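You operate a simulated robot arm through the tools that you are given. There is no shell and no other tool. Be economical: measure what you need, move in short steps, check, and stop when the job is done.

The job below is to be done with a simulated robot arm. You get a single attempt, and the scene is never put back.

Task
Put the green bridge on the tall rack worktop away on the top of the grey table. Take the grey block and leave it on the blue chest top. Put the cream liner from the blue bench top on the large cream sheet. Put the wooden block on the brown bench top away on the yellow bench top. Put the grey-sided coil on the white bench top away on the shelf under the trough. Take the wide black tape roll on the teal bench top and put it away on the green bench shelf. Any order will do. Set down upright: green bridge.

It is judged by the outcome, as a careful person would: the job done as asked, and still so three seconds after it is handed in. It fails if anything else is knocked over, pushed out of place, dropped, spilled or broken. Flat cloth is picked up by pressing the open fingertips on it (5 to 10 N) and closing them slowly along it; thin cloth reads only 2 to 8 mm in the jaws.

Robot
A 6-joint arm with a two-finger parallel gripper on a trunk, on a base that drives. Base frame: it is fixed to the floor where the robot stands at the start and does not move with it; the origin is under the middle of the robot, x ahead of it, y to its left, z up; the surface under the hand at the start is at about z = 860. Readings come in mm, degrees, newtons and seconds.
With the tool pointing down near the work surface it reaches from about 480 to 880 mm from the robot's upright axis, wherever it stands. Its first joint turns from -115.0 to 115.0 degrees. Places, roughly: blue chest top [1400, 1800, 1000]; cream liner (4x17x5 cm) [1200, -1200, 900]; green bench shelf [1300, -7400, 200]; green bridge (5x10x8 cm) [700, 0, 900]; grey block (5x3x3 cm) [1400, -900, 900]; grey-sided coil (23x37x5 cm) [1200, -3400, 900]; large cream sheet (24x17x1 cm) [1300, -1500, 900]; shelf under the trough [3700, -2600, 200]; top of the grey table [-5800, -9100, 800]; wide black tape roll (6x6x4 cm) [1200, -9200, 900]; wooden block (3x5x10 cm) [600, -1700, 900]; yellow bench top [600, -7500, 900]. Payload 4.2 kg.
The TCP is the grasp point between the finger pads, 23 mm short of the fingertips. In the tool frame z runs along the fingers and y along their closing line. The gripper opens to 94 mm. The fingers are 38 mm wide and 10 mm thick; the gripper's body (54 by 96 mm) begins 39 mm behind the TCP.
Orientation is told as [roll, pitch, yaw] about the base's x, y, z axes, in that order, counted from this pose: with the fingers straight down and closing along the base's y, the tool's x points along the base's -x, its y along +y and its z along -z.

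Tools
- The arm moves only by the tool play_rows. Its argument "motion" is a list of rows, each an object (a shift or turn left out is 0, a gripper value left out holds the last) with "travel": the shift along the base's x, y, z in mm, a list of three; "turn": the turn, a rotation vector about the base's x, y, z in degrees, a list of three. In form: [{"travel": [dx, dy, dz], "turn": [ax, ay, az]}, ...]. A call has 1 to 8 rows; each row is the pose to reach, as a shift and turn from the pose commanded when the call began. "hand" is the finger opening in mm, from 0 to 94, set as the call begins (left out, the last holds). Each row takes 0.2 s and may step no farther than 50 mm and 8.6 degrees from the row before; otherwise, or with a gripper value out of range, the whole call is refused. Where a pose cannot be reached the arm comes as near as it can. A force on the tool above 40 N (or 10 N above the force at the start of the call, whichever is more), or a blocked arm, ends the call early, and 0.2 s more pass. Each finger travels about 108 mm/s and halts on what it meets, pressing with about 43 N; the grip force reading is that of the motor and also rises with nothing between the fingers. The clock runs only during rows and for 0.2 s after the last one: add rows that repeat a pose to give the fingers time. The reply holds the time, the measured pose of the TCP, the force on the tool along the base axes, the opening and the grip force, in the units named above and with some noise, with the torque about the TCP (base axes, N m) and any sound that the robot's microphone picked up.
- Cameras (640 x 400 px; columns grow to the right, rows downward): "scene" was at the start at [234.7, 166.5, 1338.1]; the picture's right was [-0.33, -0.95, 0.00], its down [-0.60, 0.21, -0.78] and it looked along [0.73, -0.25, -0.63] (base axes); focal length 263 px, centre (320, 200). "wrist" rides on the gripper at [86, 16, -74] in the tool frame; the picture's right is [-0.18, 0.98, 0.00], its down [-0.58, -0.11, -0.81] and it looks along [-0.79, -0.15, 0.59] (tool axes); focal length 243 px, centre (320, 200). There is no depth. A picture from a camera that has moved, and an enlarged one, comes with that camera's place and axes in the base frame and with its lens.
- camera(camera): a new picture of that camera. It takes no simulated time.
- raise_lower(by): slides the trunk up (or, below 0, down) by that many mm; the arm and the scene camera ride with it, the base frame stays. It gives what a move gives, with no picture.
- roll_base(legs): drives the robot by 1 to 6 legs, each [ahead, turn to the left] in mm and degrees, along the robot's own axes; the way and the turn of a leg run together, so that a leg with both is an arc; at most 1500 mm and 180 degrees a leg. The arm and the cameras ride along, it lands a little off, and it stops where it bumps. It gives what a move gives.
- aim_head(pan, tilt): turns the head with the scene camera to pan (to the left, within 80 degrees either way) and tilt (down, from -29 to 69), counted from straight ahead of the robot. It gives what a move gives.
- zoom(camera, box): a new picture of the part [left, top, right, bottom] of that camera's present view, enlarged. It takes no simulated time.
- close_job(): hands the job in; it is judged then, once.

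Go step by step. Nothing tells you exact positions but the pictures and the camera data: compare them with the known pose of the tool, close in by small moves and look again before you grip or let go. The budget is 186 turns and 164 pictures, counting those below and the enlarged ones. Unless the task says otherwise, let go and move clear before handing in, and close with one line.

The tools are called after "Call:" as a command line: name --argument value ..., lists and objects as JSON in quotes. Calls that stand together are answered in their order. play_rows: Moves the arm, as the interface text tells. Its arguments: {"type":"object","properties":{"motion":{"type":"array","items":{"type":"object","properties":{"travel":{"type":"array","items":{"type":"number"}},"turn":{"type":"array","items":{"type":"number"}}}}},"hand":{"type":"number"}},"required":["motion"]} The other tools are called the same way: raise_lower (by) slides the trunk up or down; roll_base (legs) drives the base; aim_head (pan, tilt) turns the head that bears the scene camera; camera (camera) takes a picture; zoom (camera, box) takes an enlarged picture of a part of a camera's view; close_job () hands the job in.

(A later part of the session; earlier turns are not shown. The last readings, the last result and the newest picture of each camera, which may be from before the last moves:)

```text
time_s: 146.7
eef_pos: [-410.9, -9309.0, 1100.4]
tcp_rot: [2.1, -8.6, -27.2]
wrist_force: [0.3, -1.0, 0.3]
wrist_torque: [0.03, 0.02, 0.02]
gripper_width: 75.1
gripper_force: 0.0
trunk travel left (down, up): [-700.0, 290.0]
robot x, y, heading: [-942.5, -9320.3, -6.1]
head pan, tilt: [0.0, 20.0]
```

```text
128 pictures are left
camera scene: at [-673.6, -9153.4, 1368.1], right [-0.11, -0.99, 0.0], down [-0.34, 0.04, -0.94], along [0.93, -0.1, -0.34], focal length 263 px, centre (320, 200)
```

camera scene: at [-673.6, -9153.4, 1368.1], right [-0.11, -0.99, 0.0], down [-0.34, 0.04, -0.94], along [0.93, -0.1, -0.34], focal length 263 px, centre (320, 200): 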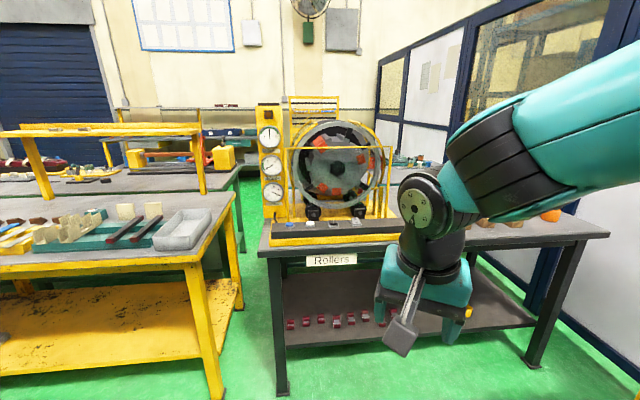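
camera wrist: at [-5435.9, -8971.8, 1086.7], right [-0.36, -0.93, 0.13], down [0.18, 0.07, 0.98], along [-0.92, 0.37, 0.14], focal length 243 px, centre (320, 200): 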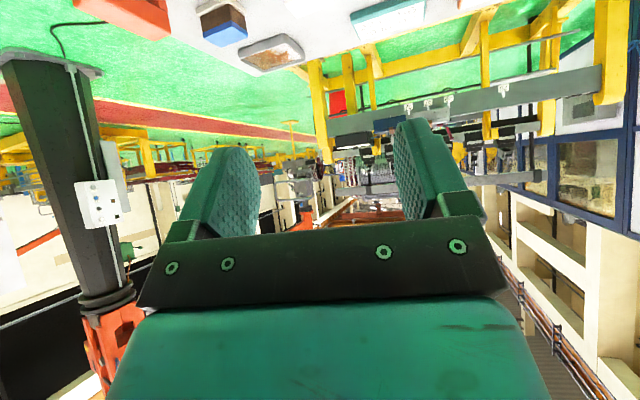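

The tape roll's teal bench lies behind the rollers bench, so I must go round via the red walkway to the east side. Driving north, then east.

Call:
roll_base --legs '[[500, 0], [0, 95.5], [1500, 0], [1500, 0], [1200, 0], [0, -90]]'

Call:
camera --camera "scene"

Call:
aim_head --pan -40 --tilt 20

Call:
camera --camera "scene"

Call:
aim_head --pan 50 --tilt 20

Call:
camera --camera "scene"

```text
time_s: 177.4
eef_pos: [216.2, -5069.6, 1102.3]
tcp_rot: [2.0, -8.5, -20.7]
wrist_force: [-0.6, 0.3, -1.3]
wrist_torque: [-0.01, 0.04, -0.01]
gripper_width: 75.2
gripper_force: 0.0
trunk travel left (down, up): [-700.0, 290.0]
robot x, y, heading: [-308.3, -5140.9, 0.2]
head pan, tilt: [0.0, 20.0]
```

```text
127 pictures are left
camera scene: at [-63.1, -4943.6, 1368.1], right [0.0, -1.0, 0.0], down [-0.34, 0.0, -0.94], along [0.94, 0.0, -0.34], focal length 263 px, centre (320, 200)
```

scene: 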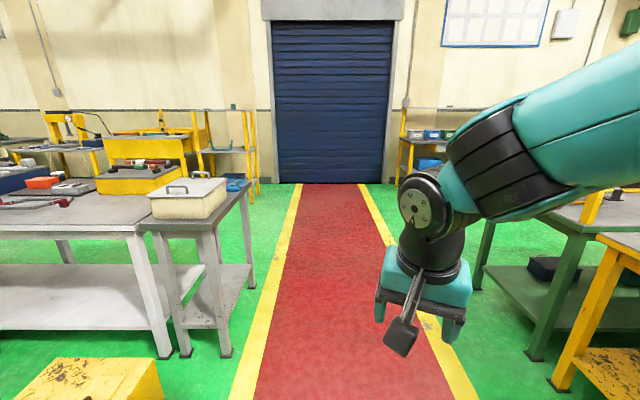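

```text
time_s: 178.4
eef_pos: [215.2, -5068.8, 1101.7]
tcp_rot: [2.1, -8.6, -20.9]
wrist_force: [-0.2, -0.4, -1.2]
wrist_torque: [0.01, 0.04, 0.01]
gripper_width: 75.0
gripper_force: 0.0
trunk travel left (down, up): [-700.0, 290.0]
robot x, y, heading: [-307.9, -5137.5, 0.3]
head pan, tilt: [-40.0, 20.0]
```

```text
126 pictures are left
camera scene: at [-84.6, -5003.5, 1368.1], right [-0.64, -0.77, 0.0], down [-0.26, 0.22, -0.94], along [0.72, -0.6, -0.34], focal length 263 px, centre (320, 200)
```

scene: 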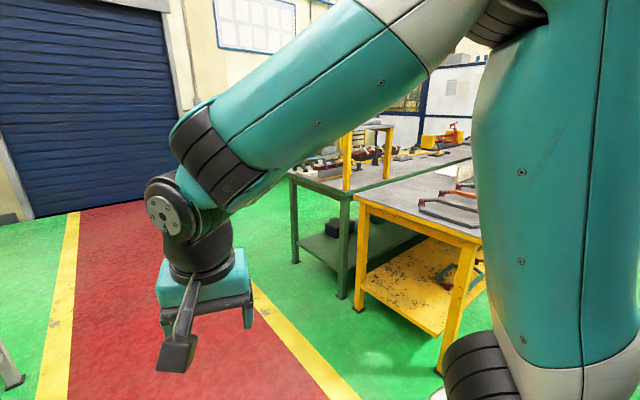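

```text
time_s: 180.1
eef_pos: [214.7, -5069.1, 1101.1]
tcp_rot: [2.1, -8.7, -20.8]
wrist_force: [-0.7, -0.3, -0.4]
wrist_torque: [-0.01, 0.01, -0.01]
gripper_width: 75.1
gripper_force: 0.2
trunk travel left (down, up): [-700.0, 290.0]
robot x, y, heading: [-308.5, -5138.9, 0.1]
head pan, tilt: [50.0, 20.0]
```

```text
125 pictures are left
camera scene: at [-96.5, -4872.4, 1368.1], right [0.77, -0.64, 0.0], down [-0.22, -0.26, -0.94], along [0.6, 0.72, -0.34], focal length 263 px, centre (320, 200)
```

scene: 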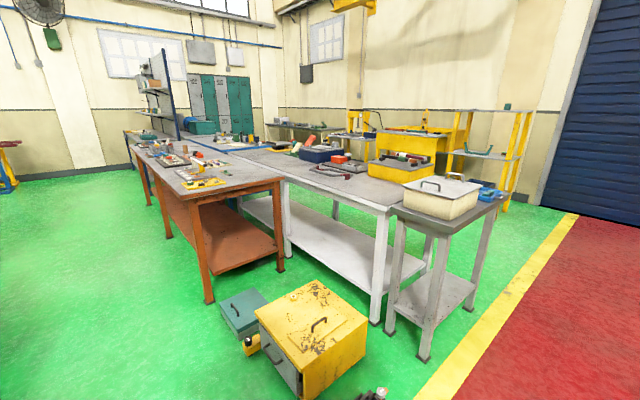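

The east side beyond the benches is open floor. Driving east along the walkway, then turning south.

Call:
roll_base --legs '[[1500, 0], [1500, 0], [0, -90]]'

Call:
aim_head --pan 0 --tilt 20

Call:
camera --camera "scene"

Call:
aim_head --pan -40 --tilt 20

Call:
camera --camera "scene"

```text
time_s: 198.7
eef_pos: [2850.5, -5617.2, 1101.9]
tcp_rot: [2.1, -8.7, -109.8]
wrist_force: [0.9, 0.5, -0.1]
wrist_torque: [0.0, 0.01, -0.02]
gripper_width: 75.1
gripper_force: 0.1
trunk travel left (down, up): [-700.0, 290.0]
robot x, y, heading: [2771.1, -5095.3, -88.7]
head pan, tilt: [50.0, 20.0]
```

```text
time_s: 199.9
eef_pos: [2850.4, -5617.8, 1101.0]
tcp_rot: [2.1, -8.6, -109.8]
wrist_force: [-0.5, -0.7, 0.4]
wrist_torque: [0.0, 0.0, -0.02]
gripper_width: 75.3
gripper_force: 0.0
trunk travel left (down, up): [-700.0, 290.0]
robot x, y, heading: [2771.4, -5093.6, -88.7]
head pan, tilt: [0.0, 20.0]
```

```text
124 pictures are left
camera scene: at [2972.7, -5335.8, 1368.1], right [-1.0, -0.02, 0.0], down [-0.01, 0.34, -0.94], along [0.02, -0.94, -0.34], focal length 263 px, centre (320, 200)
```

scene: 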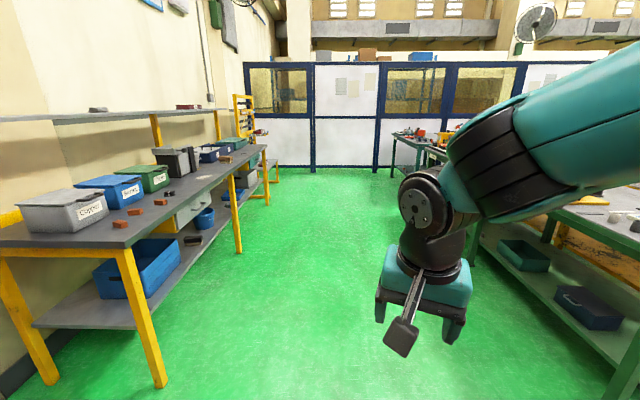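

```text
time_s: 200.9
eef_pos: [2850.6, -5617.2, 1100.4]
tcp_rot: [2.2, -8.6, -109.8]
wrist_force: [0.6, -0.1, -0.4]
wrist_torque: [0.02, 0.02, 0.02]
gripper_width: 74.9
gripper_force: 0.0
trunk travel left (down, up): [-700.0, 290.0]
robot x, y, heading: [2773.5, -5092.3, -88.6]
head pan, tilt: [-40.0, 20.0]
```

```text
123 pictures are left
camera scene: at [2912.4, -5315.3, 1368.1], right [-0.78, 0.63, 0.0], down [0.21, 0.27, -0.94], along [-0.59, -0.73, -0.34], focal length 263 px, centre (320, 200)
```

scene: 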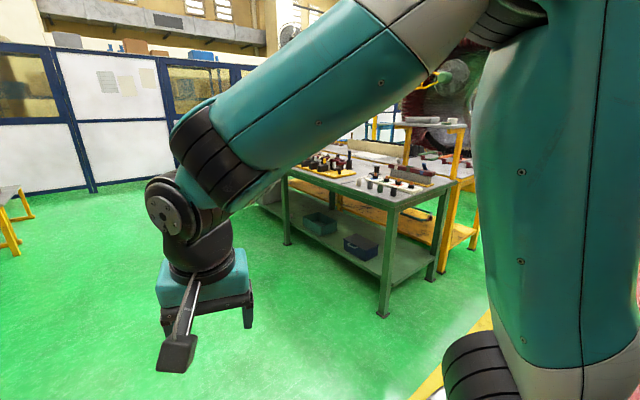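

The corridor is clear. Driving south alongside the green bench to the teal bench.

Call:
roll_base --legs '[[0, -1], [1500, 0], [1500, 0], [1000, 0]]'

Call:
aim_head --pan -40 --tilt 25

Call:
camera --camera "scene"

Call:
roll_base --legs '[[0, -90]]'

Call:
camera --camera "scene"

Call:
aim_head --pan 20 --tilt 25

Call:
camera --camera "scene"

```text
time_s: 220.5
eef_pos: [2851.8, -9618.4, 1102.7]
tcp_rot: [2.1, -8.6, -111.2]
wrist_force: [-0.7, 0.5, -0.2]
wrist_torque: [-0.02, 0.01, -0.01]
gripper_width: 75.1
gripper_force: 0.0
trunk travel left (down, up): [-700.0, 290.0]
robot x, y, heading: [2789.5, -9094.1, -90.1]
head pan, tilt: [-40.0, 20.0]
```

```text
time_s: 221.2
eef_pos: [2853.3, -9617.5, 1101.0]
tcp_rot: [2.1, -8.6, -111.3]
wrist_force: [0.5, -0.5, 0.4]
wrist_torque: [0.0, -0.02, 0.01]
gripper_width: 75.2
gripper_force: 0.1
trunk travel left (down, up): [-700.0, 290.0]
robot x, y, heading: [2785.7, -9095.3, -90.1]
head pan, tilt: [-40.0, 25.0]
```

```text
122 pictures are left
camera scene: at [2923.5, -9317.4, 1360.1], right [-0.76, 0.65, 0.0], down [0.27, 0.32, -0.91], along [-0.59, -0.69, -0.42], focal length 263 px, centre (320, 200)
```

scene: 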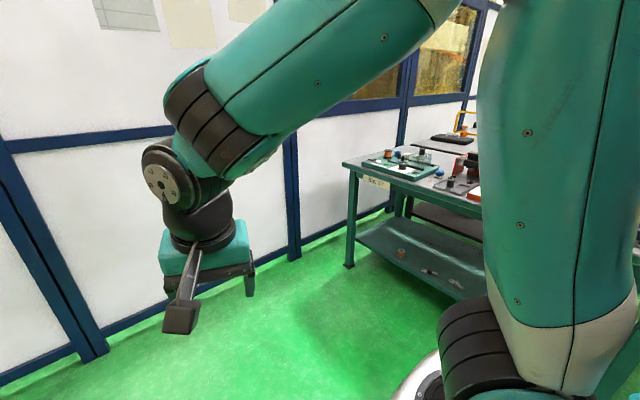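

```text
time_s: 225.4
eef_pos: [2261.0, -9154.9, 1101.3]
tcp_rot: [2.1, -8.6, 158.4]
wrist_force: [0.1, -0.1, 0.3]
wrist_torque: [-0.01, 0.01, 0.01]
gripper_width: 75.4
gripper_force: 0.1
trunk travel left (down, up): [-700.0, 290.0]
robot x, y, heading: [2789.4, -9092.1, 179.2]
head pan, tilt: [-40.0, 25.0]
```

```text
121 pictures are left
camera scene: at [2564.9, -9227.3, 1360.1], right [0.65, 0.76, 0.0], down [0.32, -0.28, -0.91], along [-0.69, 0.59, -0.42], focal length 263 px, centre (320, 200)
```

scene: 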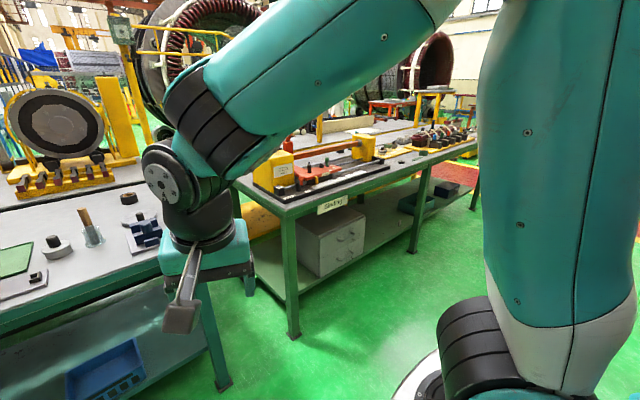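

```text
time_s: 226.7
eef_pos: [2261.7, -9155.6, 1100.2]
tcp_rot: [2.0, -8.5, 158.4]
wrist_force: [0.0, 0.8, -0.1]
wrist_torque: [0.0, 0.01, -0.02]
gripper_width: 75.0
gripper_force: 0.1
trunk travel left (down, up): [-700.0, 290.0]
robot x, y, heading: [2788.8, -9091.5, 179.5]
head pan, tilt: [20.0, 25.0]
```

```text
120 pictures are left
camera scene: at [2547.8, -9317.8, 1360.1], right [-0.33, 0.94, 0.0], down [0.4, 0.14, -0.91], along [-0.86, -0.3, -0.42], focal length 263 px, centre (320, 200)
```

scene: 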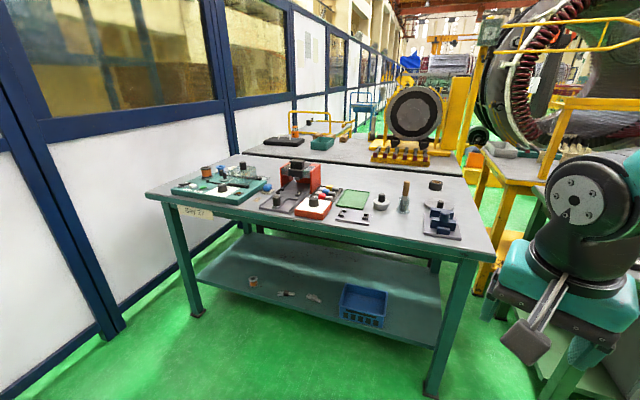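

The teal bench is in front. Zooming to identify the wide black tape roll.

Call:
zoom --camera "scene" --box '[160, 140, 480, 250]'

Call:
zoom --camera "scene" --box '[330, 160, 490, 260]'

```text
2.00 times, centred on (320, 195) of scene
camera zoom: at [2547.8, -9317.8, 1360.1], right [-0.33, 0.94, 0.0], down [0.4, 0.14, -0.91], along [-0.86, -0.3, -0.42], focal length 526 px, centre (320, 210)
```

zoom: 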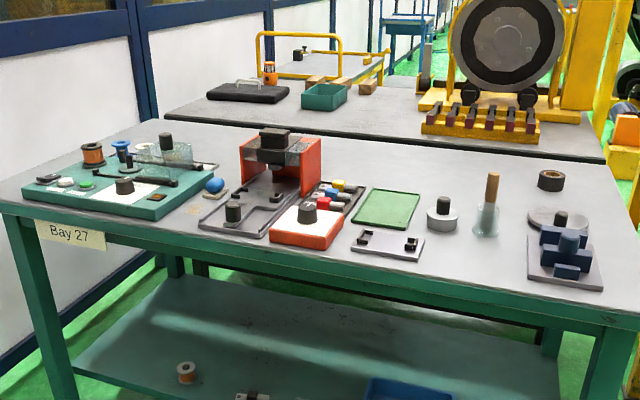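

```text
4.00 times, centred on (410, 210) of scene
camera zoom: at [2547.8, -9317.8, 1360.1], right [-0.33, 0.94, 0.0], down [0.4, 0.14, -0.91], along [-0.86, -0.3, -0.42], focal length 1053 px, centre (-40, 160)
```

zoom: 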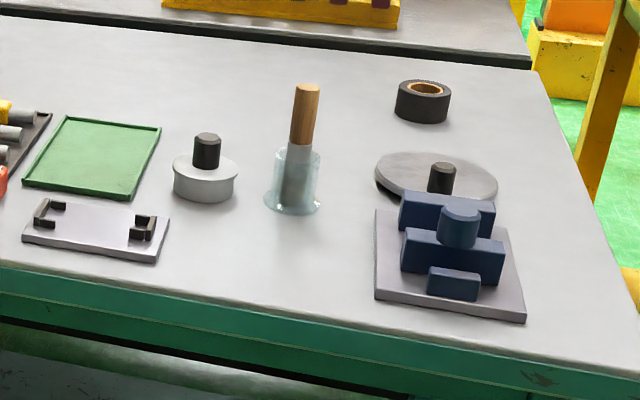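

The tape roll (with brown core) is near (1250, -9185), about 490 mm in from the bench's east edge (x ≈ 1740). I'll check how far my base extends in front.

Call:
aim_head --pan -10 --tilt 69

Call:
camera --camera "scene"

```text
time_s: 227.8
eef_pos: [2260.6, -9155.3, 1101.0]
tcp_rot: [2.1, -8.6, 158.4]
wrist_force: [-0.5, 0.6, 0.4]
wrist_torque: [-0.01, -0.02, 0.03]
gripper_width: 74.7
gripper_force: 0.1
trunk travel left (down, up): [-700.0, 290.0]
robot x, y, heading: [2785.9, -9090.9, 179.3]
head pan, tilt: [-10.0, 68.8]
```

```text
117 pictures are left
camera scene: at [2579.7, -9277.0, 1300.7], right [0.18, 0.98, 0.0], down [0.92, -0.17, -0.36], along [-0.36, 0.07, -0.93], focal length 263 px, centre (320, 200)
```

scene: 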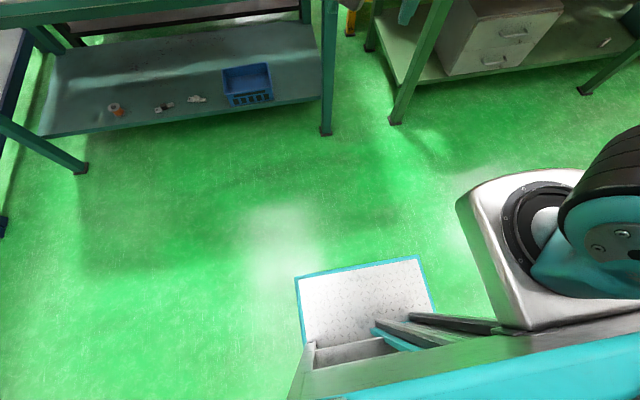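

My base front reaches about 320 mm ahead of the axis, so standing at x ≈ 2130 should do. Approaching carefully, lined up with the roll.

Call:
roll_base --legs '[[0, 8], [580, 0], [0, -8]]'

Call:
camera --camera "scene"

Call:
aim_head --pan 0 --tilt 35

Call:
camera --camera "scene"

Call:
camera --camera "wrist"

```text
time_s: 232.3
eef_pos: [1694.4, -9225.1, 1101.5]
tcp_rot: [2.1, -8.6, 158.0]
wrist_force: [-0.1, 1.1, -0.4]
wrist_torque: [-0.03, -0.02, -0.02]
gripper_width: 75.0
gripper_force: 0.1
trunk travel left (down, up): [-700.0, 290.0]
robot x, y, heading: [2218.9, -9164.9, 179.3]
head pan, tilt: [-10.0, 68.8]
```

```text
116 pictures are left
camera scene: at [2011.3, -9347.9, 1300.6], right [0.19, 0.98, 0.0], down [0.91, -0.18, -0.36], along [-0.36, 0.07, -0.93], focal length 263 px, centre (320, 200)
```

scene: 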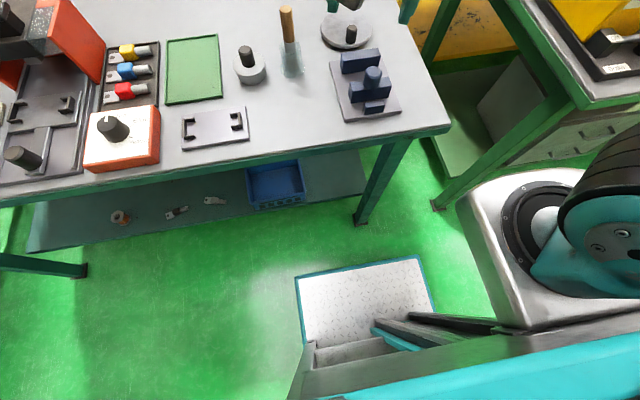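

```text
time_s: 233.3
eef_pos: [1692.9, -9224.1, 1101.1]
tcp_rot: [2.1, -8.7, 158.0]
wrist_force: [0.5, 0.0, 0.5]
wrist_torque: [0.0, -0.01, 0.0]
gripper_width: 75.0
gripper_force: 0.1
trunk travel left (down, up): [-700.0, 290.0]
robot x, y, heading: [2221.9, -9169.0, 178.8]
head pan, tilt: [0.0, 35.0]
```

```text
115 pictures are left
camera scene: at [1978.1, -9357.0, 1344.2], right [0.02, 1.0, 0.0], down [0.57, -0.01, -0.82], along [-0.82, 0.01, -0.57], focal length 263 px, centre (320, 200)
```

scene: 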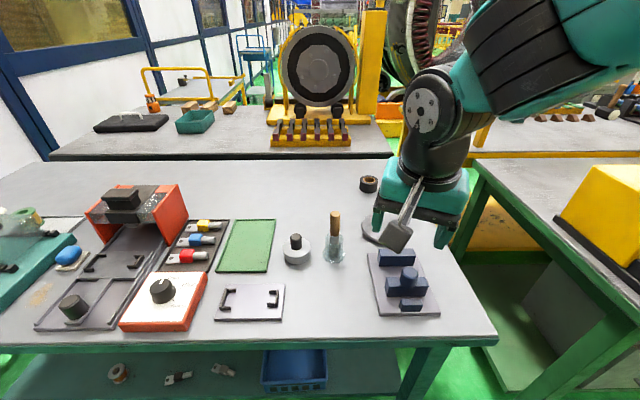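

```text
114 pictures are left
camera wrist: at [1779.2, -9272.6, 1162.5], right [-0.53, -0.84, 0.06], down [-0.37, 0.3, 0.88], along [-0.76, 0.44, -0.47], focal length 243 px, centre (320, 200)
```

wrist: 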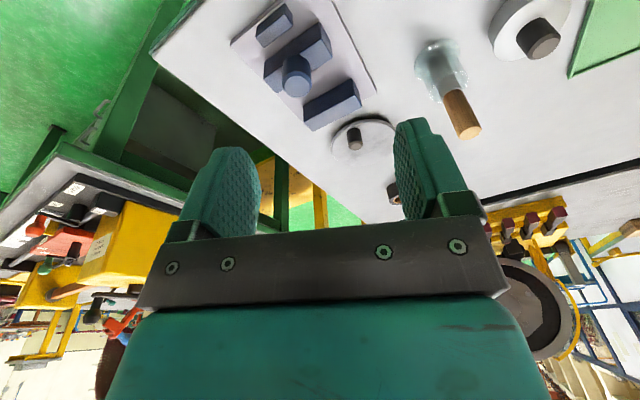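

The roll is at about (1266, -9187), bench top z ≈ 886. I'll roll 100 mm closer, straighten the tool and extend above it.

Call:
roll_base --legs '[[100, 0]]'

Call:
play_rows --hand 94 --motion '[{"travel": [-45, 5, 0], "turn": [-0.7, -4.3, 0]}, {"travel": [-90, 10, 0], "turn": [-1.4, -8.7, 0]}, {"travel": [-135, 15, 0], "turn": [-1.4, -8.7, 0]}, {"travel": [-180, 20, 0], "turn": [-1.4, -8.7, 0]}, {"travel": [-225, 28, -10], "turn": [-1.4, -8.7, 0]}, {"travel": [-270, 33, -20], "turn": [-1.4, -8.7, 0]}]'

Call:
camera --camera "wrist"

Call:
camera --camera "scene"

```text
time_s: 234.5
eef_pos: [1592.6, -9223.2, 1102.0]
tcp_rot: [2.0, -8.5, 158.0]
wrist_force: [0.3, 0.0, -0.5]
wrist_torque: [0.0, 0.0, 0.0]
gripper_width: 74.8
gripper_force: 0.1
trunk travel left (down, up): [-700.0, 290.0]
robot x, y, heading: [2119.1, -9162.6, 178.9]
head pan, tilt: [0.0, 35.0]
```

```text
time_s: 235.9
eef_pos: [1319.4, -9191.5, 1082.9]
tcp_rot: [0.1, 0.0, 158.3]
wrist_force: [1.0, -0.4, 1.3]
wrist_torque: [0.01, -0.01, 0.02]
gripper_width: 93.9
gripper_force: 0.0
trunk travel left (down, up): [-700.0, 290.0]
robot x, y, heading: [2119.1, -9165.9, 178.8]
head pan, tilt: [0.0, 35.0]
```

```text
113 pictures are left
camera wrist: at [1394.7, -9238.2, 1157.4], right [-0.54, -0.84, 0.0], down [-0.5, 0.32, 0.81], along [-0.68, 0.43, -0.59], focal length 243 px, centre (320, 200)
```

wrist: 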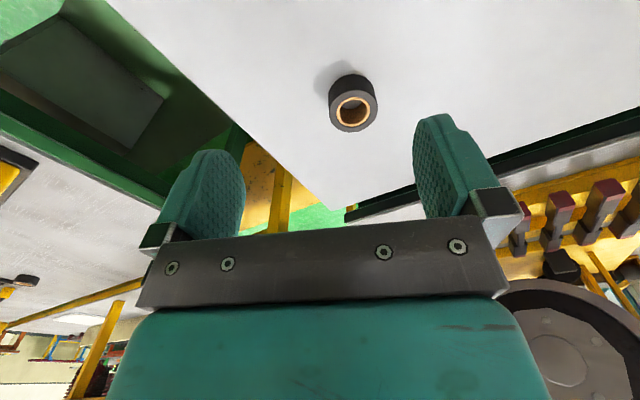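

```text
112 pictures are left
camera scene: at [1876.6, -9355.2, 1344.4], right [0.02, 1.0, 0.0], down [0.57, -0.01, -0.82], along [-0.82, 0.01, -0.57], focal length 263 px, centre (320, 200)
```

scene: 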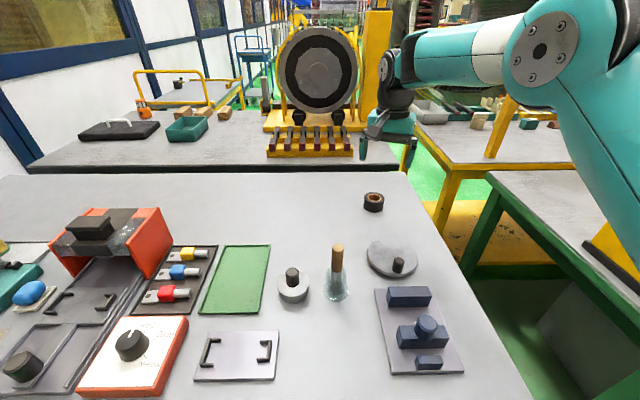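

Roll centre estimate (1247, -9187). Moving above and descending partway.

Call:
play_rows --motion '[{"travel": [-30, 2, -20]}, {"travel": [-60, 4, -50]}, {"travel": [-70, 4, -85]}, {"travel": [-70, 4, -85]}]'

Call:
camera --camera "wrist"

Call:
camera --camera "scene"

```text
time_s: 236.9
eef_pos: [1251.9, -9187.8, 993.9]
tcp_rot: [0.0, -0.1, 158.1]
wrist_force: [-0.2, 1.1, 0.1]
wrist_torque: [-0.02, 0.02, 0.01]
gripper_width: 94.1
gripper_force: 0.1
trunk travel left (down, up): [-700.0, 290.0]
robot x, y, heading: [2115.4, -9159.4, 179.2]
head pan, tilt: [0.0, 35.0]
```

```text
111 pictures are left
camera wrist: at [1326.6, -9234.0, 1068.4], right [-0.54, -0.84, 0.0], down [-0.5, 0.32, 0.81], along [-0.68, 0.43, -0.59], focal length 243 px, centre (320, 200)
```

wrist: 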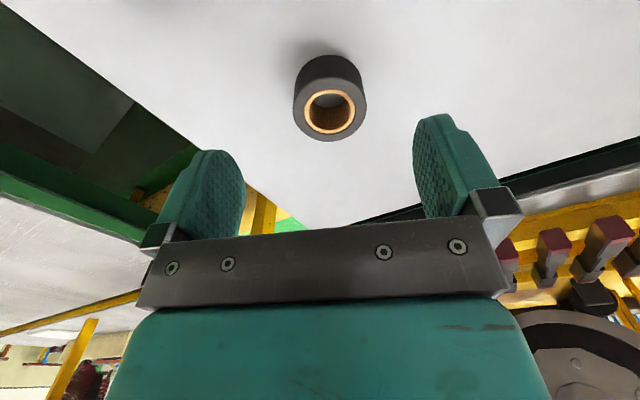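

```text
110 pictures are left
camera scene: at [1876.0, -9355.1, 1344.3], right [0.02, 1.0, 0.0], down [0.57, -0.01, -0.82], along [-0.82, 0.01, -0.57], focal length 263 px, centre (320, 200)
```

scene: 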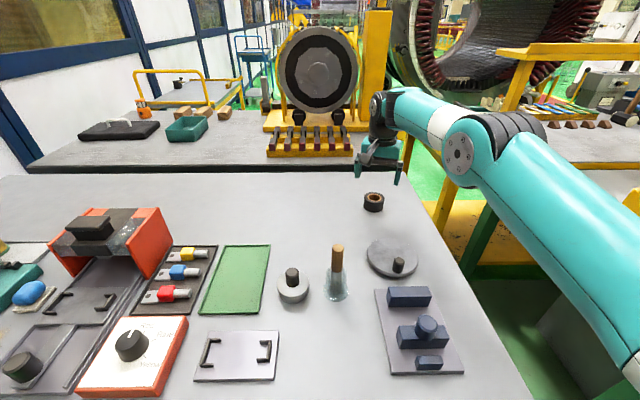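

Refined: roll top z ≈ 900, centre (1228, -9184). Moving over it and down to 935.

Call:
play_rows --motion '[{"travel": [-24, 4, -15]}, {"travel": [-24, 4, -40]}, {"travel": [-24, 4, -58]}, {"travel": [-24, 4, -58]}]'

Call:
camera --camera "wrist"

Call:
zoom --camera "scene" --box '[320, 140, 440, 215]'

```text
time_s: 237.9
eef_pos: [1238.3, -9180.7, 935.8]
tcp_rot: [0.2, 0.0, 158.2]
wrist_force: [0.3, -0.1, 0.4]
wrist_torque: [-0.02, -0.01, 0.01]
gripper_width: 93.8
gripper_force: 0.0
out of reach, approached as far as the arm can: row 1, 2, 3, 4
trunk travel left (down, up): [-700.0, 290.0]
robot x, y, heading: [2117.0, -9166.5, 179.0]
head pan, tilt: [0.0, 35.0]
```

```text
109 pictures are left
camera wrist: at [1312.8, -9227.4, 1010.4], right [-0.54, -0.84, 0.0], down [-0.5, 0.32, 0.81], along [-0.68, 0.43, -0.59], focal length 243 px, centre (320, 200)
```

wrist: 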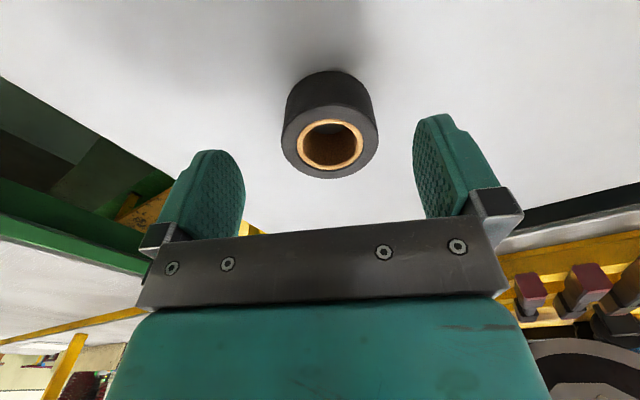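

```text
5.33 times, centred on (380, 178) of scene
camera zoom: at [1875.8, -9355.1, 1344.3], right [0.02, 1.0, 0.0], down [0.57, -0.01, -0.82], along [-0.82, 0.01, -0.57], focal length 1404 px, centre (0, 320)
```

zoom: 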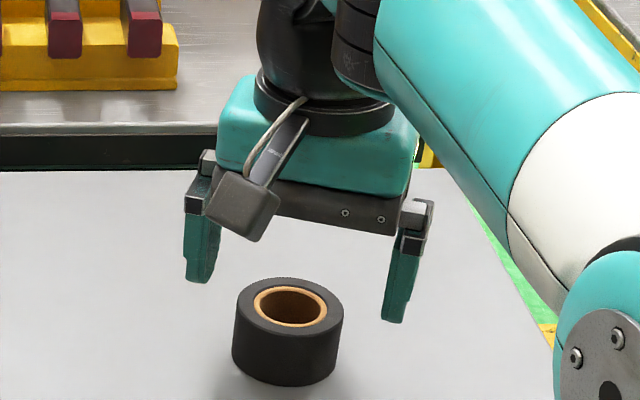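

Refined again: top z ≈ 880, centre (1215, -9174). It's just out of reach, so I'll roll 40 mm nearer.

Call:
roll_base --legs '[[40, 0]]'

Call:
camera --camera "wrist"

```text
time_s: 238.8
eef_pos: [1196.1, -9180.3, 935.9]
tcp_rot: [0.2, 0.0, 158.2]
wrist_force: [0.2, 0.0, -0.1]
wrist_torque: [0.01, 0.0, 0.01]
gripper_width: 93.9
gripper_force: 0.0
trunk travel left (down, up): [-700.0, 290.0]
robot x, y, heading: [2077.2, -9163.6, 179.0]
head pan, tilt: [0.0, 35.0]
```

```text
107 pictures are left
camera wrist: at [1272.4, -9227.0, 1010.5], right [-0.54, -0.84, 0.0], down [-0.5, 0.32, 0.81], along [-0.68, 0.43, -0.59], focal length 243 px, centre (320, 200)
```

wrist: 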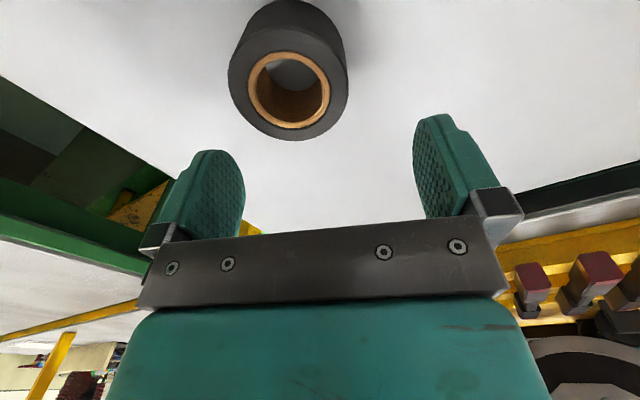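

Centre about (1223, -9178). Shifting over it and descending to z = 888.

Call:
play_rows --motion '[{"travel": [27, 2, 0]}, {"travel": [27, 2, -15]}, {"travel": [27, 2, -32]}, {"travel": [27, 2, -48]}, {"travel": [27, 2, -48]}]'

Call:
camera --camera "wrist"

Call:
zoom --camera "scene" --box '[320, 160, 480, 260]'

```text
time_s: 239.9
eef_pos: [1197.6, -9181.3, 888.4]
tcp_rot: [0.2, 0.1, 158.3]
wrist_force: [-0.5, 0.3, -0.6]
wrist_torque: [-0.01, -0.04, -0.02]
gripper_width: 94.0
gripper_force: 0.1
out of reach, approached as far as the arm can: row 2, 3, 4, 5
trunk travel left (down, up): [-700.0, 290.0]
robot x, y, heading: [2080.6, -9163.3, 178.9]
head pan, tilt: [0.0, 35.0]
```

```text
106 pictures are left
camera wrist: at [1272.7, -9228.2, 961.9], right [-0.54, -0.84, 0.0], down [-0.5, 0.32, 0.8], along [-0.68, 0.43, -0.59], focal length 243 px, centre (320, 200)
```

wrist: 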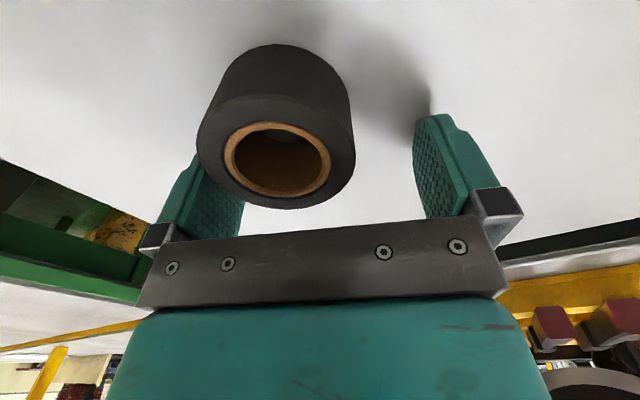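

```text
4.00 times, centred on (400, 210) of scene
camera zoom: at [1835.2, -9354.5, 1344.2], right [0.02, 1.0, 0.0], down [0.57, -0.01, -0.82], along [-0.82, 0.01, -0.57], focal length 1053 px, centre (0, 160)
```

zoom: 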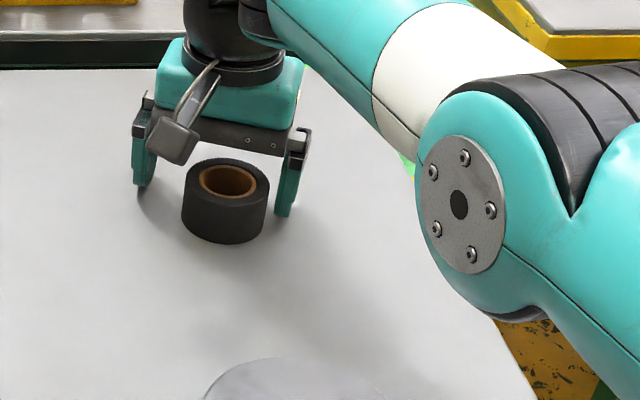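

The roll is 25 mm closer to me than the grip line. Sliding the hand back over it.

Call:
play_rows --motion '[{"travel": [8, 1, 0]}, {"travel": [16, 2, 0]}, {"travel": [25, 3, 0]}, {"travel": [25, 3, 0]}]'

Call:
camera --camera "wrist"

```text
time_s: 240.9
eef_pos: [1248.0, -9175.8, 888.6]
tcp_rot: [0.1, 0.0, 158.2]
wrist_force: [0.4, 0.4, 0.7]
wrist_torque: [-0.01, -0.01, 0.0]
gripper_width: 93.8
gripper_force: 0.0
out of reach, approached as far as the arm can: row 1
trunk travel left (down, up): [-700.0, 290.0]
robot x, y, heading: [2075.5, -9163.7, 179.1]
head pan, tilt: [0.0, 35.0]
```

```text
104 pictures are left
camera wrist: at [1323.1, -9221.6, 962.9], right [-0.54, -0.84, 0.0], down [-0.5, 0.32, 0.81], along [-0.68, 0.43, -0.59], focal length 243 px, centre (320, 200)
```

wrist: 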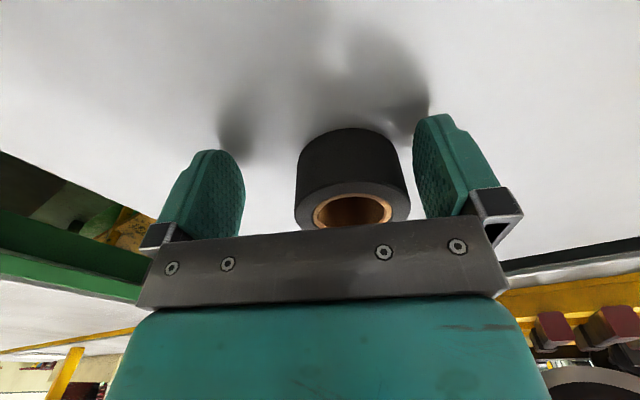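

Triangulated centre (1226, -9179), top z ≈ 893. Moving there and slightly lower.

Call:
play_rows --motion '[{"travel": [-11, -1.5, 0]}, {"travel": [-22, -3, 0]}, {"travel": [-22, -3, -5]}, {"travel": [-22, -3, -5]}]'

Call:
camera --camera "wrist"

```text
time_s: 241.9
eef_pos: [1227.1, -9178.5, 882.2]
tcp_rot: [0.1, 0.0, 158.2]
wrist_force: [-0.1, 0.6, 1.3]
wrist_torque: [-0.01, 0.01, -0.01]
gripper_width: 94.0
gripper_force: 0.1
trunk travel left (down, up): [-700.0, 290.0]
robot x, y, heading: [2077.1, -9163.3, 179.1]
head pan, tilt: [0.0, 35.0]
```

```text
103 pictures are left
camera wrist: at [1301.7, -9224.0, 957.8], right [-0.54, -0.84, 0.0], down [-0.5, 0.32, 0.81], along [-0.68, 0.43, -0.59], focal length 243 px, centre (320, 200)
```

wrist: 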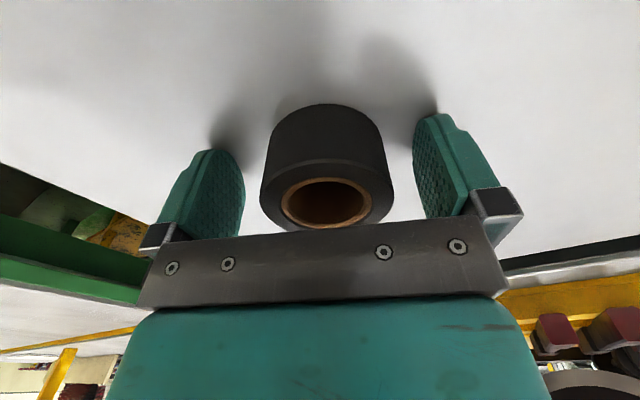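

The roll is centred between the fingers. Closing and lifting.

Call:
play_rows --hand 40 --motion '[{}, {}, {}, {}]'

Call:
play_rows --motion '[{"travel": [0, 0, 25]}, {"travel": [0, 0, 60]}, {"travel": [20, 0, 100]}, {"travel": [60, 0, 140]}, {"travel": [105, 0, 160]}, {"travel": [150, 0, 180]}, {"travel": [195, 0, 200]}, {"travel": [240, 0, 220]}]'

Call:
camera --camera "wrist"

```text
time_s: 242.9
eef_pos: [1227.7, -9177.6, 883.1]
tcp_rot: [0.1, 0.0, 158.2]
wrist_force: [0.3, -0.4, 0.7]
wrist_torque: [-0.01, 0.01, -0.04]
gripper_width: 58.9
gripper_force: 42.7
trunk travel left (down, up): [-700.0, 290.0]
robot x, y, heading: [2075.4, -9161.6, 178.8]
head pan, tilt: [0.0, 35.0]
```

```text
refused: row 4 steps farther than a row can; nothing moved
```

```text
102 pictures are left
camera wrist: at [1301.8, -9224.1, 957.9], right [-0.54, -0.84, 0.0], down [-0.5, 0.32, 0.81], along [-0.68, 0.43, -0.59], focal length 243 px, centre (320, 200)
```

wrist: 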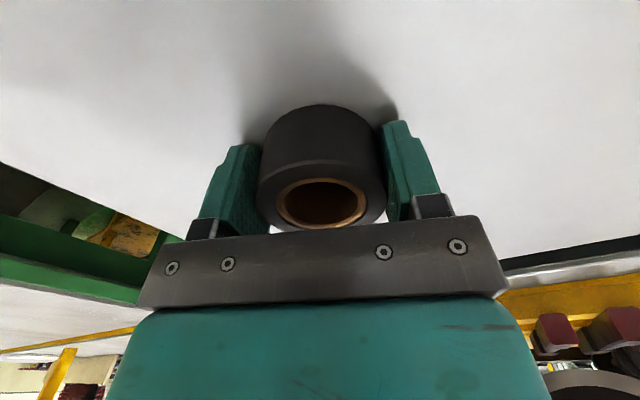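

Gripped at 58.9 mm. Lifting, retracting, then backing out and driving north to the green bench.

Call:
play_rows --motion '[{"travel": [0, 0, 25]}, {"travel": [0, 0, 60]}, {"travel": [20, 0, 100]}, {"travel": [55, 0, 130]}, {"travel": [98, 0, 150]}, {"travel": [140, 0, 170]}, {"travel": [182, 0, 190]}, {"travel": [225, 0, 210]}]'

Call:
play_rows --motion '[{"travel": [45, 0, 0]}, {"travel": [90, 0, 0]}]'

Call:
roll_base --legs '[[-680, 0], [0, -90], [1500, 0], [250, 0], [0, 90]]'

Call:
aim_head --pan 0 --tilt 35

Call:
camera --camera "scene"

```text
time_s: 244.8
eef_pos: [1452.6, -9178.1, 1089.9]
tcp_rot: [0.0, 0.1, 158.2]
wrist_force: [-0.3, 0.0, -2.1]
wrist_torque: [-0.03, -0.06, 0.0]
gripper_width: 58.8
gripper_force: 42.8
trunk travel left (down, up): [-700.0, 290.0]
robot x, y, heading: [2075.0, -9160.7, 179.1]
head pan, tilt: [0.0, 35.0]
```

```text
time_s: 245.3
eef_pos: [1542.7, -9178.6, 1092.7]
tcp_rot: [0.1, 0.0, 158.2]
wrist_force: [-0.9, 0.2, -1.2]
wrist_torque: [0.02, -0.03, 0.0]
gripper_width: 58.9
gripper_force: 43.0
trunk travel left (down, up): [-700.0, 290.0]
robot x, y, heading: [2074.7, -9158.4, 179.0]
head pan, tilt: [0.0, 35.0]
```

```text
time_s: 265.1
eef_pos: [2470.4, -7385.2, 1092.3]
tcp_rot: [0.1, 0.0, 146.9]
wrist_force: [0.6, 0.5, -1.7]
wrist_torque: [-0.02, 0.02, -0.04]
gripper_width: 59.0
gripper_force: 43.2
trunk travel left (down, up): [-700.0, 290.0]
robot x, y, heading: [2994.6, -7477.2, 167.9]
head pan, tilt: [0.0, 35.0]
```

```text
time_s: 265.7
eef_pos: [2469.1, -7386.2, 1091.6]
tcp_rot: [0.1, 0.1, 146.8]
wrist_force: [-0.3, 0.5, -1.0]
wrist_torque: [-0.01, -0.01, 0.03]
gripper_width: 58.9
gripper_force: 43.1
trunk travel left (down, up): [-700.0, 290.0]
robot x, y, heading: [2997.2, -7478.6, 167.2]
head pan, tilt: [0.0, 35.0]
```

```text
101 pictures are left
camera scene: at [2721.9, -7616.4, 1344.3], right [0.21, 0.98, 0.0], down [0.56, -0.12, -0.82], along [-0.8, 0.18, -0.57], focal length 263 px, centre (320, 200)
```

scene: 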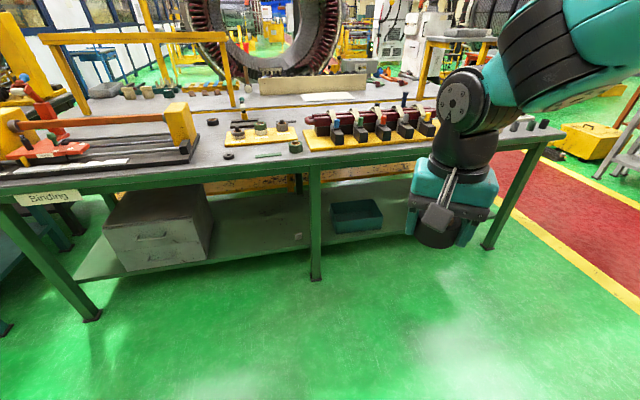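

There's a free shelf spot between the grey drawers and the middle leg, around (1540, -7690). I'll square up in front of it, staying back to lower the trunk.

Call:
roll_base --legs '[[0, 28], [500, 0], [0, -16]]'

Call:
raise_lower --by -690

Call:
aim_head --pan 0 --tilt 10

Call:
camera --camera "scene"

```text
time_s: 270.9
eef_pos: [1988.3, -7621.3, 1092.2]
tcp_rot: [0.1, 0.1, 158.3]
wrist_force: [0.1, 0.7, -0.8]
wrist_torque: [0.02, -0.01, 0.03]
gripper_width: 58.9
gripper_force: 43.1
trunk travel left (down, up): [-700.0, 290.0]
robot x, y, heading: [2523.5, -7605.7, 179.5]
head pan, tilt: [0.0, 35.0]
```

```text
refused: -690 is not a number from -400 to 400
```

```text
time_s: 271.8
eef_pos: [1988.4, -7620.4, 1092.2]
tcp_rot: [0.1, 0.1, 158.4]
wrist_force: [0.3, -0.4, -0.7]
wrist_torque: [0.0, -0.01, -0.02]
gripper_width: 59.0
gripper_force: 43.4
trunk travel left (down, up): [-700.0, 290.0]
robot x, y, heading: [2521.4, -7606.5, 179.3]
head pan, tilt: [0.0, 10.0]
```

```text
100 pictures are left
camera scene: at [2277.0, -7796.8, 1384.3], right [0.01, 1.0, 0.0], down [0.17, 0.0, -0.98], along [-0.98, 0.01, -0.17], focal length 263 px, centre (320, 200)
```

scene: 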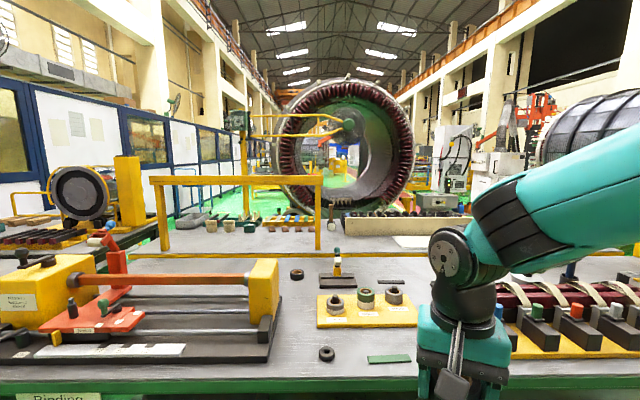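

Lowering the trunk in two steps while still in front of the bench.

Call:
raise_lower --by -400

Call:
raise_lower --by -290

Call:
camera --camera "scene"

Call:
camera --camera "wrist"

```text
time_s: 275.6
eef_pos: [1989.1, -7622.1, 692.6]
tcp_rot: [0.1, -0.1, 158.4]
wrist_force: [0.2, 0.0, -1.8]
wrist_torque: [0.0, 0.02, 0.01]
gripper_width: 59.0
gripper_force: 43.0
trunk travel left (down, up): [-300.0, 690.0]
robot x, y, heading: [2523.8, -7605.0, 179.1]
head pan, tilt: [0.0, 10.0]
```

```text
time_s: 278.6
eef_pos: [1987.7, -7622.4, 401.5]
tcp_rot: [0.1, -0.2, 158.4]
wrist_force: [-1.1, -0.1, -1.0]
wrist_torque: [0.02, -0.05, 0.04]
gripper_width: 58.8
gripper_force: 42.5
trunk travel left (down, up): [-10.0, 980.0]
robot x, y, heading: [2521.2, -7605.7, 179.2]
head pan, tilt: [0.0, 10.0]
```

```text
99 pictures are left
camera scene: at [2277.1, -7796.8, 694.4], right [0.01, 1.0, 0.0], down [0.17, 0.0, -0.98], along [-0.98, 0.01, -0.17], focal length 263 px, centre (320, 200)
```

scene: 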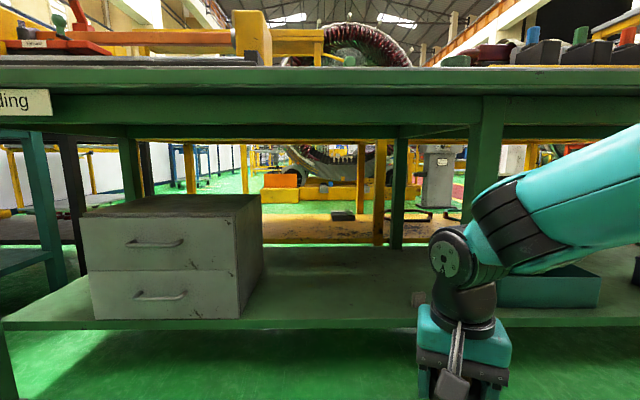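

```text
98 pictures are left
camera wrist: at [2063.4, -7667.5, 476.7], right [-0.53, -0.85, 0.0], down [-0.5, 0.32, 0.81], along [-0.68, 0.43, -0.59], focal length 243 px, centre (320, 200)
```

wrist: 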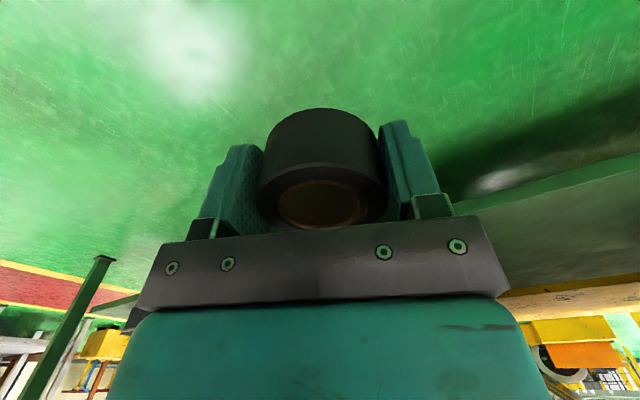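

Clearance beneath the bench is fine, but I want to be further from the middle leg. Shifting sideways 160 mm by a back-and-forth, then entering part way.

Call:
roll_base --legs '[[0, -20], [-470, 0], [0, 20.5], [500, 0]]'

Call:
camera --camera "scene"

```text
time_s: 286.1
eef_pos: [1948.9, -7778.4, 402.1]
tcp_rot: [0.1, 0.0, 158.0]
wrist_force: [0.3, 0.8, -1.9]
wrist_torque: [-0.02, 0.0, 0.01]
gripper_width: 58.8
gripper_force: 42.9
trunk travel left (down, up): [-10.0, 980.0]
robot x, y, heading: [2487.1, -7771.6, 178.6]
head pan, tilt: [0.0, 10.0]
```

```text
97 pictures are left
camera scene: at [2235.8, -7956.9, 694.4], right [0.02, 1.0, 0.0], down [0.17, 0.0, -0.98], along [-0.98, 0.02, -0.17], focal length 263 px, centre (320, 200)
```

scene: 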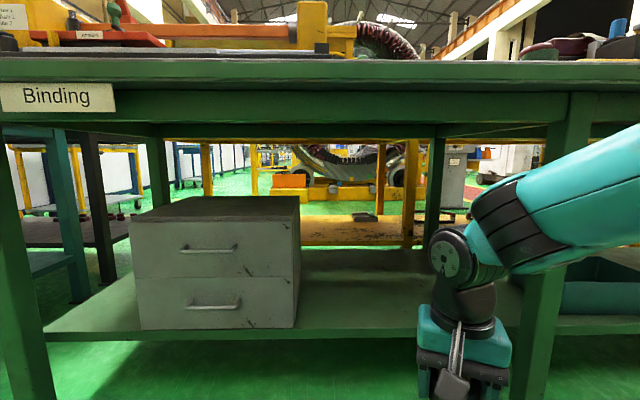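

Now driving straight in 390 mm with the hand under the bench top.

Call:
roll_base --legs '[[390, 0]]'

Call:
camera --camera "scene"

Call:
camera --camera "wrist"

```text
time_s: 288.6
eef_pos: [1550.0, -7764.6, 402.5]
tcp_rot: [0.1, 0.0, 157.5]
wrist_force: [0.1, 0.6, -0.6]
wrist_torque: [-0.02, -0.01, 0.01]
gripper_width: 58.7
gripper_force: 43.0
trunk travel left (down, up): [-10.0, 980.0]
robot x, y, heading: [2087.8, -7753.6, 178.3]
head pan, tilt: [0.0, 10.0]
```

```text
96 pictures are left
camera scene: at [1836.6, -7943.9, 694.4], right [0.03, 1.0, 0.0], down [0.17, -0.01, -0.98], along [-0.98, 0.03, -0.17], focal length 263 px, centre (320, 200)
```

scene: 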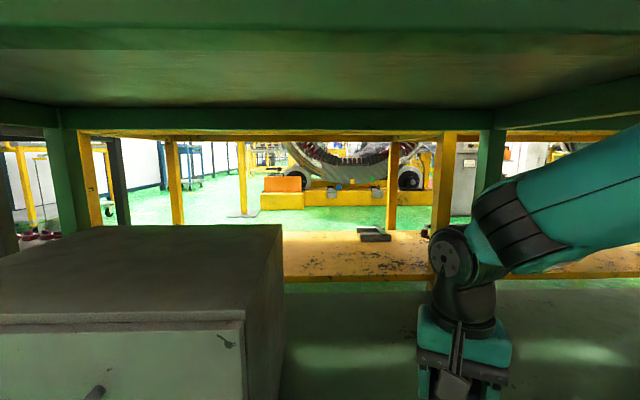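

```text
95 pictures are left
camera wrist: at [1625.2, -7810.9, 476.7], right [-0.55, -0.84, 0.0], down [-0.49, 0.32, 0.81], along [-0.68, 0.44, -0.59], focal length 243 px, centre (320, 200)
```

wrist: 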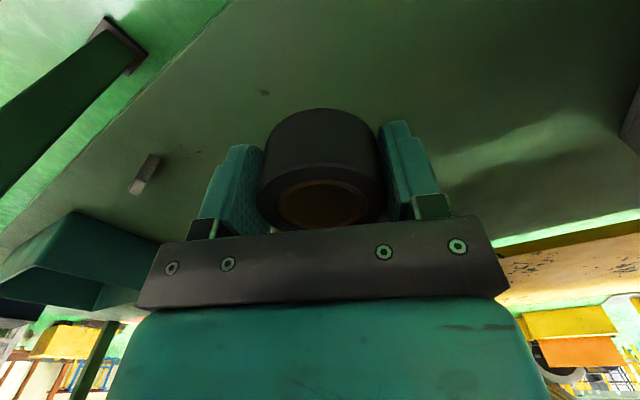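

I'm over the shelf, edge at x ≈ 1610. Moving 60 mm deeper and lowering.

Call:
play_rows --motion '[{"travel": [-25, 0, -20]}, {"travel": [-50, 0, -45]}, {"travel": [-70, 0, -75]}, {"travel": [-70, 0, -105]}, {"travel": [-70, 0, -105]}]'

Call:
camera --camera "scene"

Call:
camera --camera "wrist"

```text
time_s: 289.8
eef_pos: [1480.4, -7762.4, 296.2]
tcp_rot: [-0.1, 0.2, 157.7]
wrist_force: [-0.3, 0.4, -0.6]
wrist_torque: [-0.07, -0.01, 0.02]
gripper_width: 59.0
gripper_force: 42.8
trunk travel left (down, up): [-10.0, 980.0]
robot x, y, heading: [2081.8, -7753.1, 178.6]
head pan, tilt: [0.0, 10.0]
```

```text
94 pictures are left
camera scene: at [1835.3, -7945.5, 695.1], right [0.03, 1.0, 0.0], down [0.17, 0.0, -0.98], along [-0.98, 0.03, -0.17], focal length 263 px, centre (320, 200)
```

scene: 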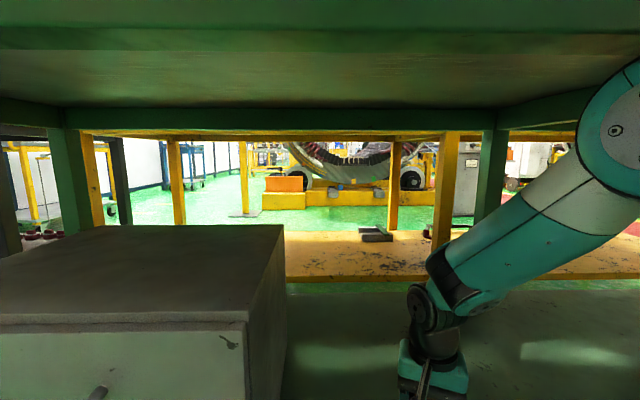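

```text
93 pictures are left
camera wrist: at [1554.1, -7809.7, 371.7], right [-0.54, -0.84, 0.0], down [-0.5, 0.32, 0.8], along [-0.67, 0.44, -0.59], focal length 243 px, centre (320, 200)
```

wrist: 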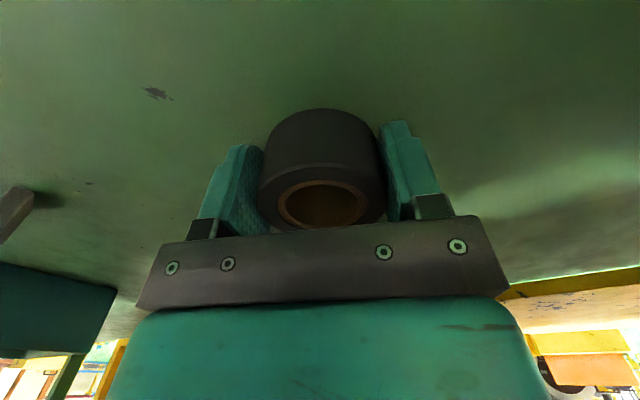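

Descending slowly until the roll touches.

Call:
play_rows --motion '[{"travel": [0, 0, -7]}, {"travel": [0, 0, -14]}, {"travel": [0, 0, -21]}, {"travel": [0, 0, -28]}, {"travel": [0, 0, -28]}]'

Call:
zoom --camera "scene" --box '[360, 50, 640, 400]'

```text
time_s: 291.0
eef_pos: [1480.6, -7762.5, 270.0]
tcp_rot: [0.1, 0.0, 157.5]
wrist_force: [0.4, 0.4, -1.3]
wrist_torque: [0.02, 0.0, -0.01]
gripper_width: 58.9
gripper_force: 42.3
trunk travel left (down, up): [-10.0, 980.0]
robot x, y, heading: [2081.8, -7755.5, 178.2]
head pan, tilt: [0.0, 10.0]
```

```text
1.14 times, centred on (500, 225) of scene
camera zoom: at [1836.6, -7943.8, 694.5], right [0.03, 1.0, 0.0], down [0.17, -0.01, -0.98], along [-0.98, 0.03, -0.17], focal length 301 px, centre (114, 171)
```

zoom: 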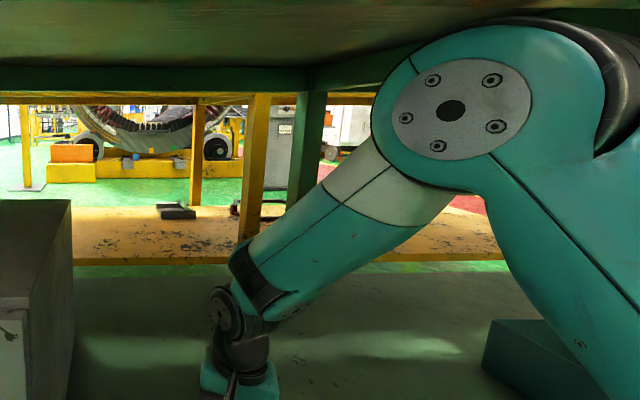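

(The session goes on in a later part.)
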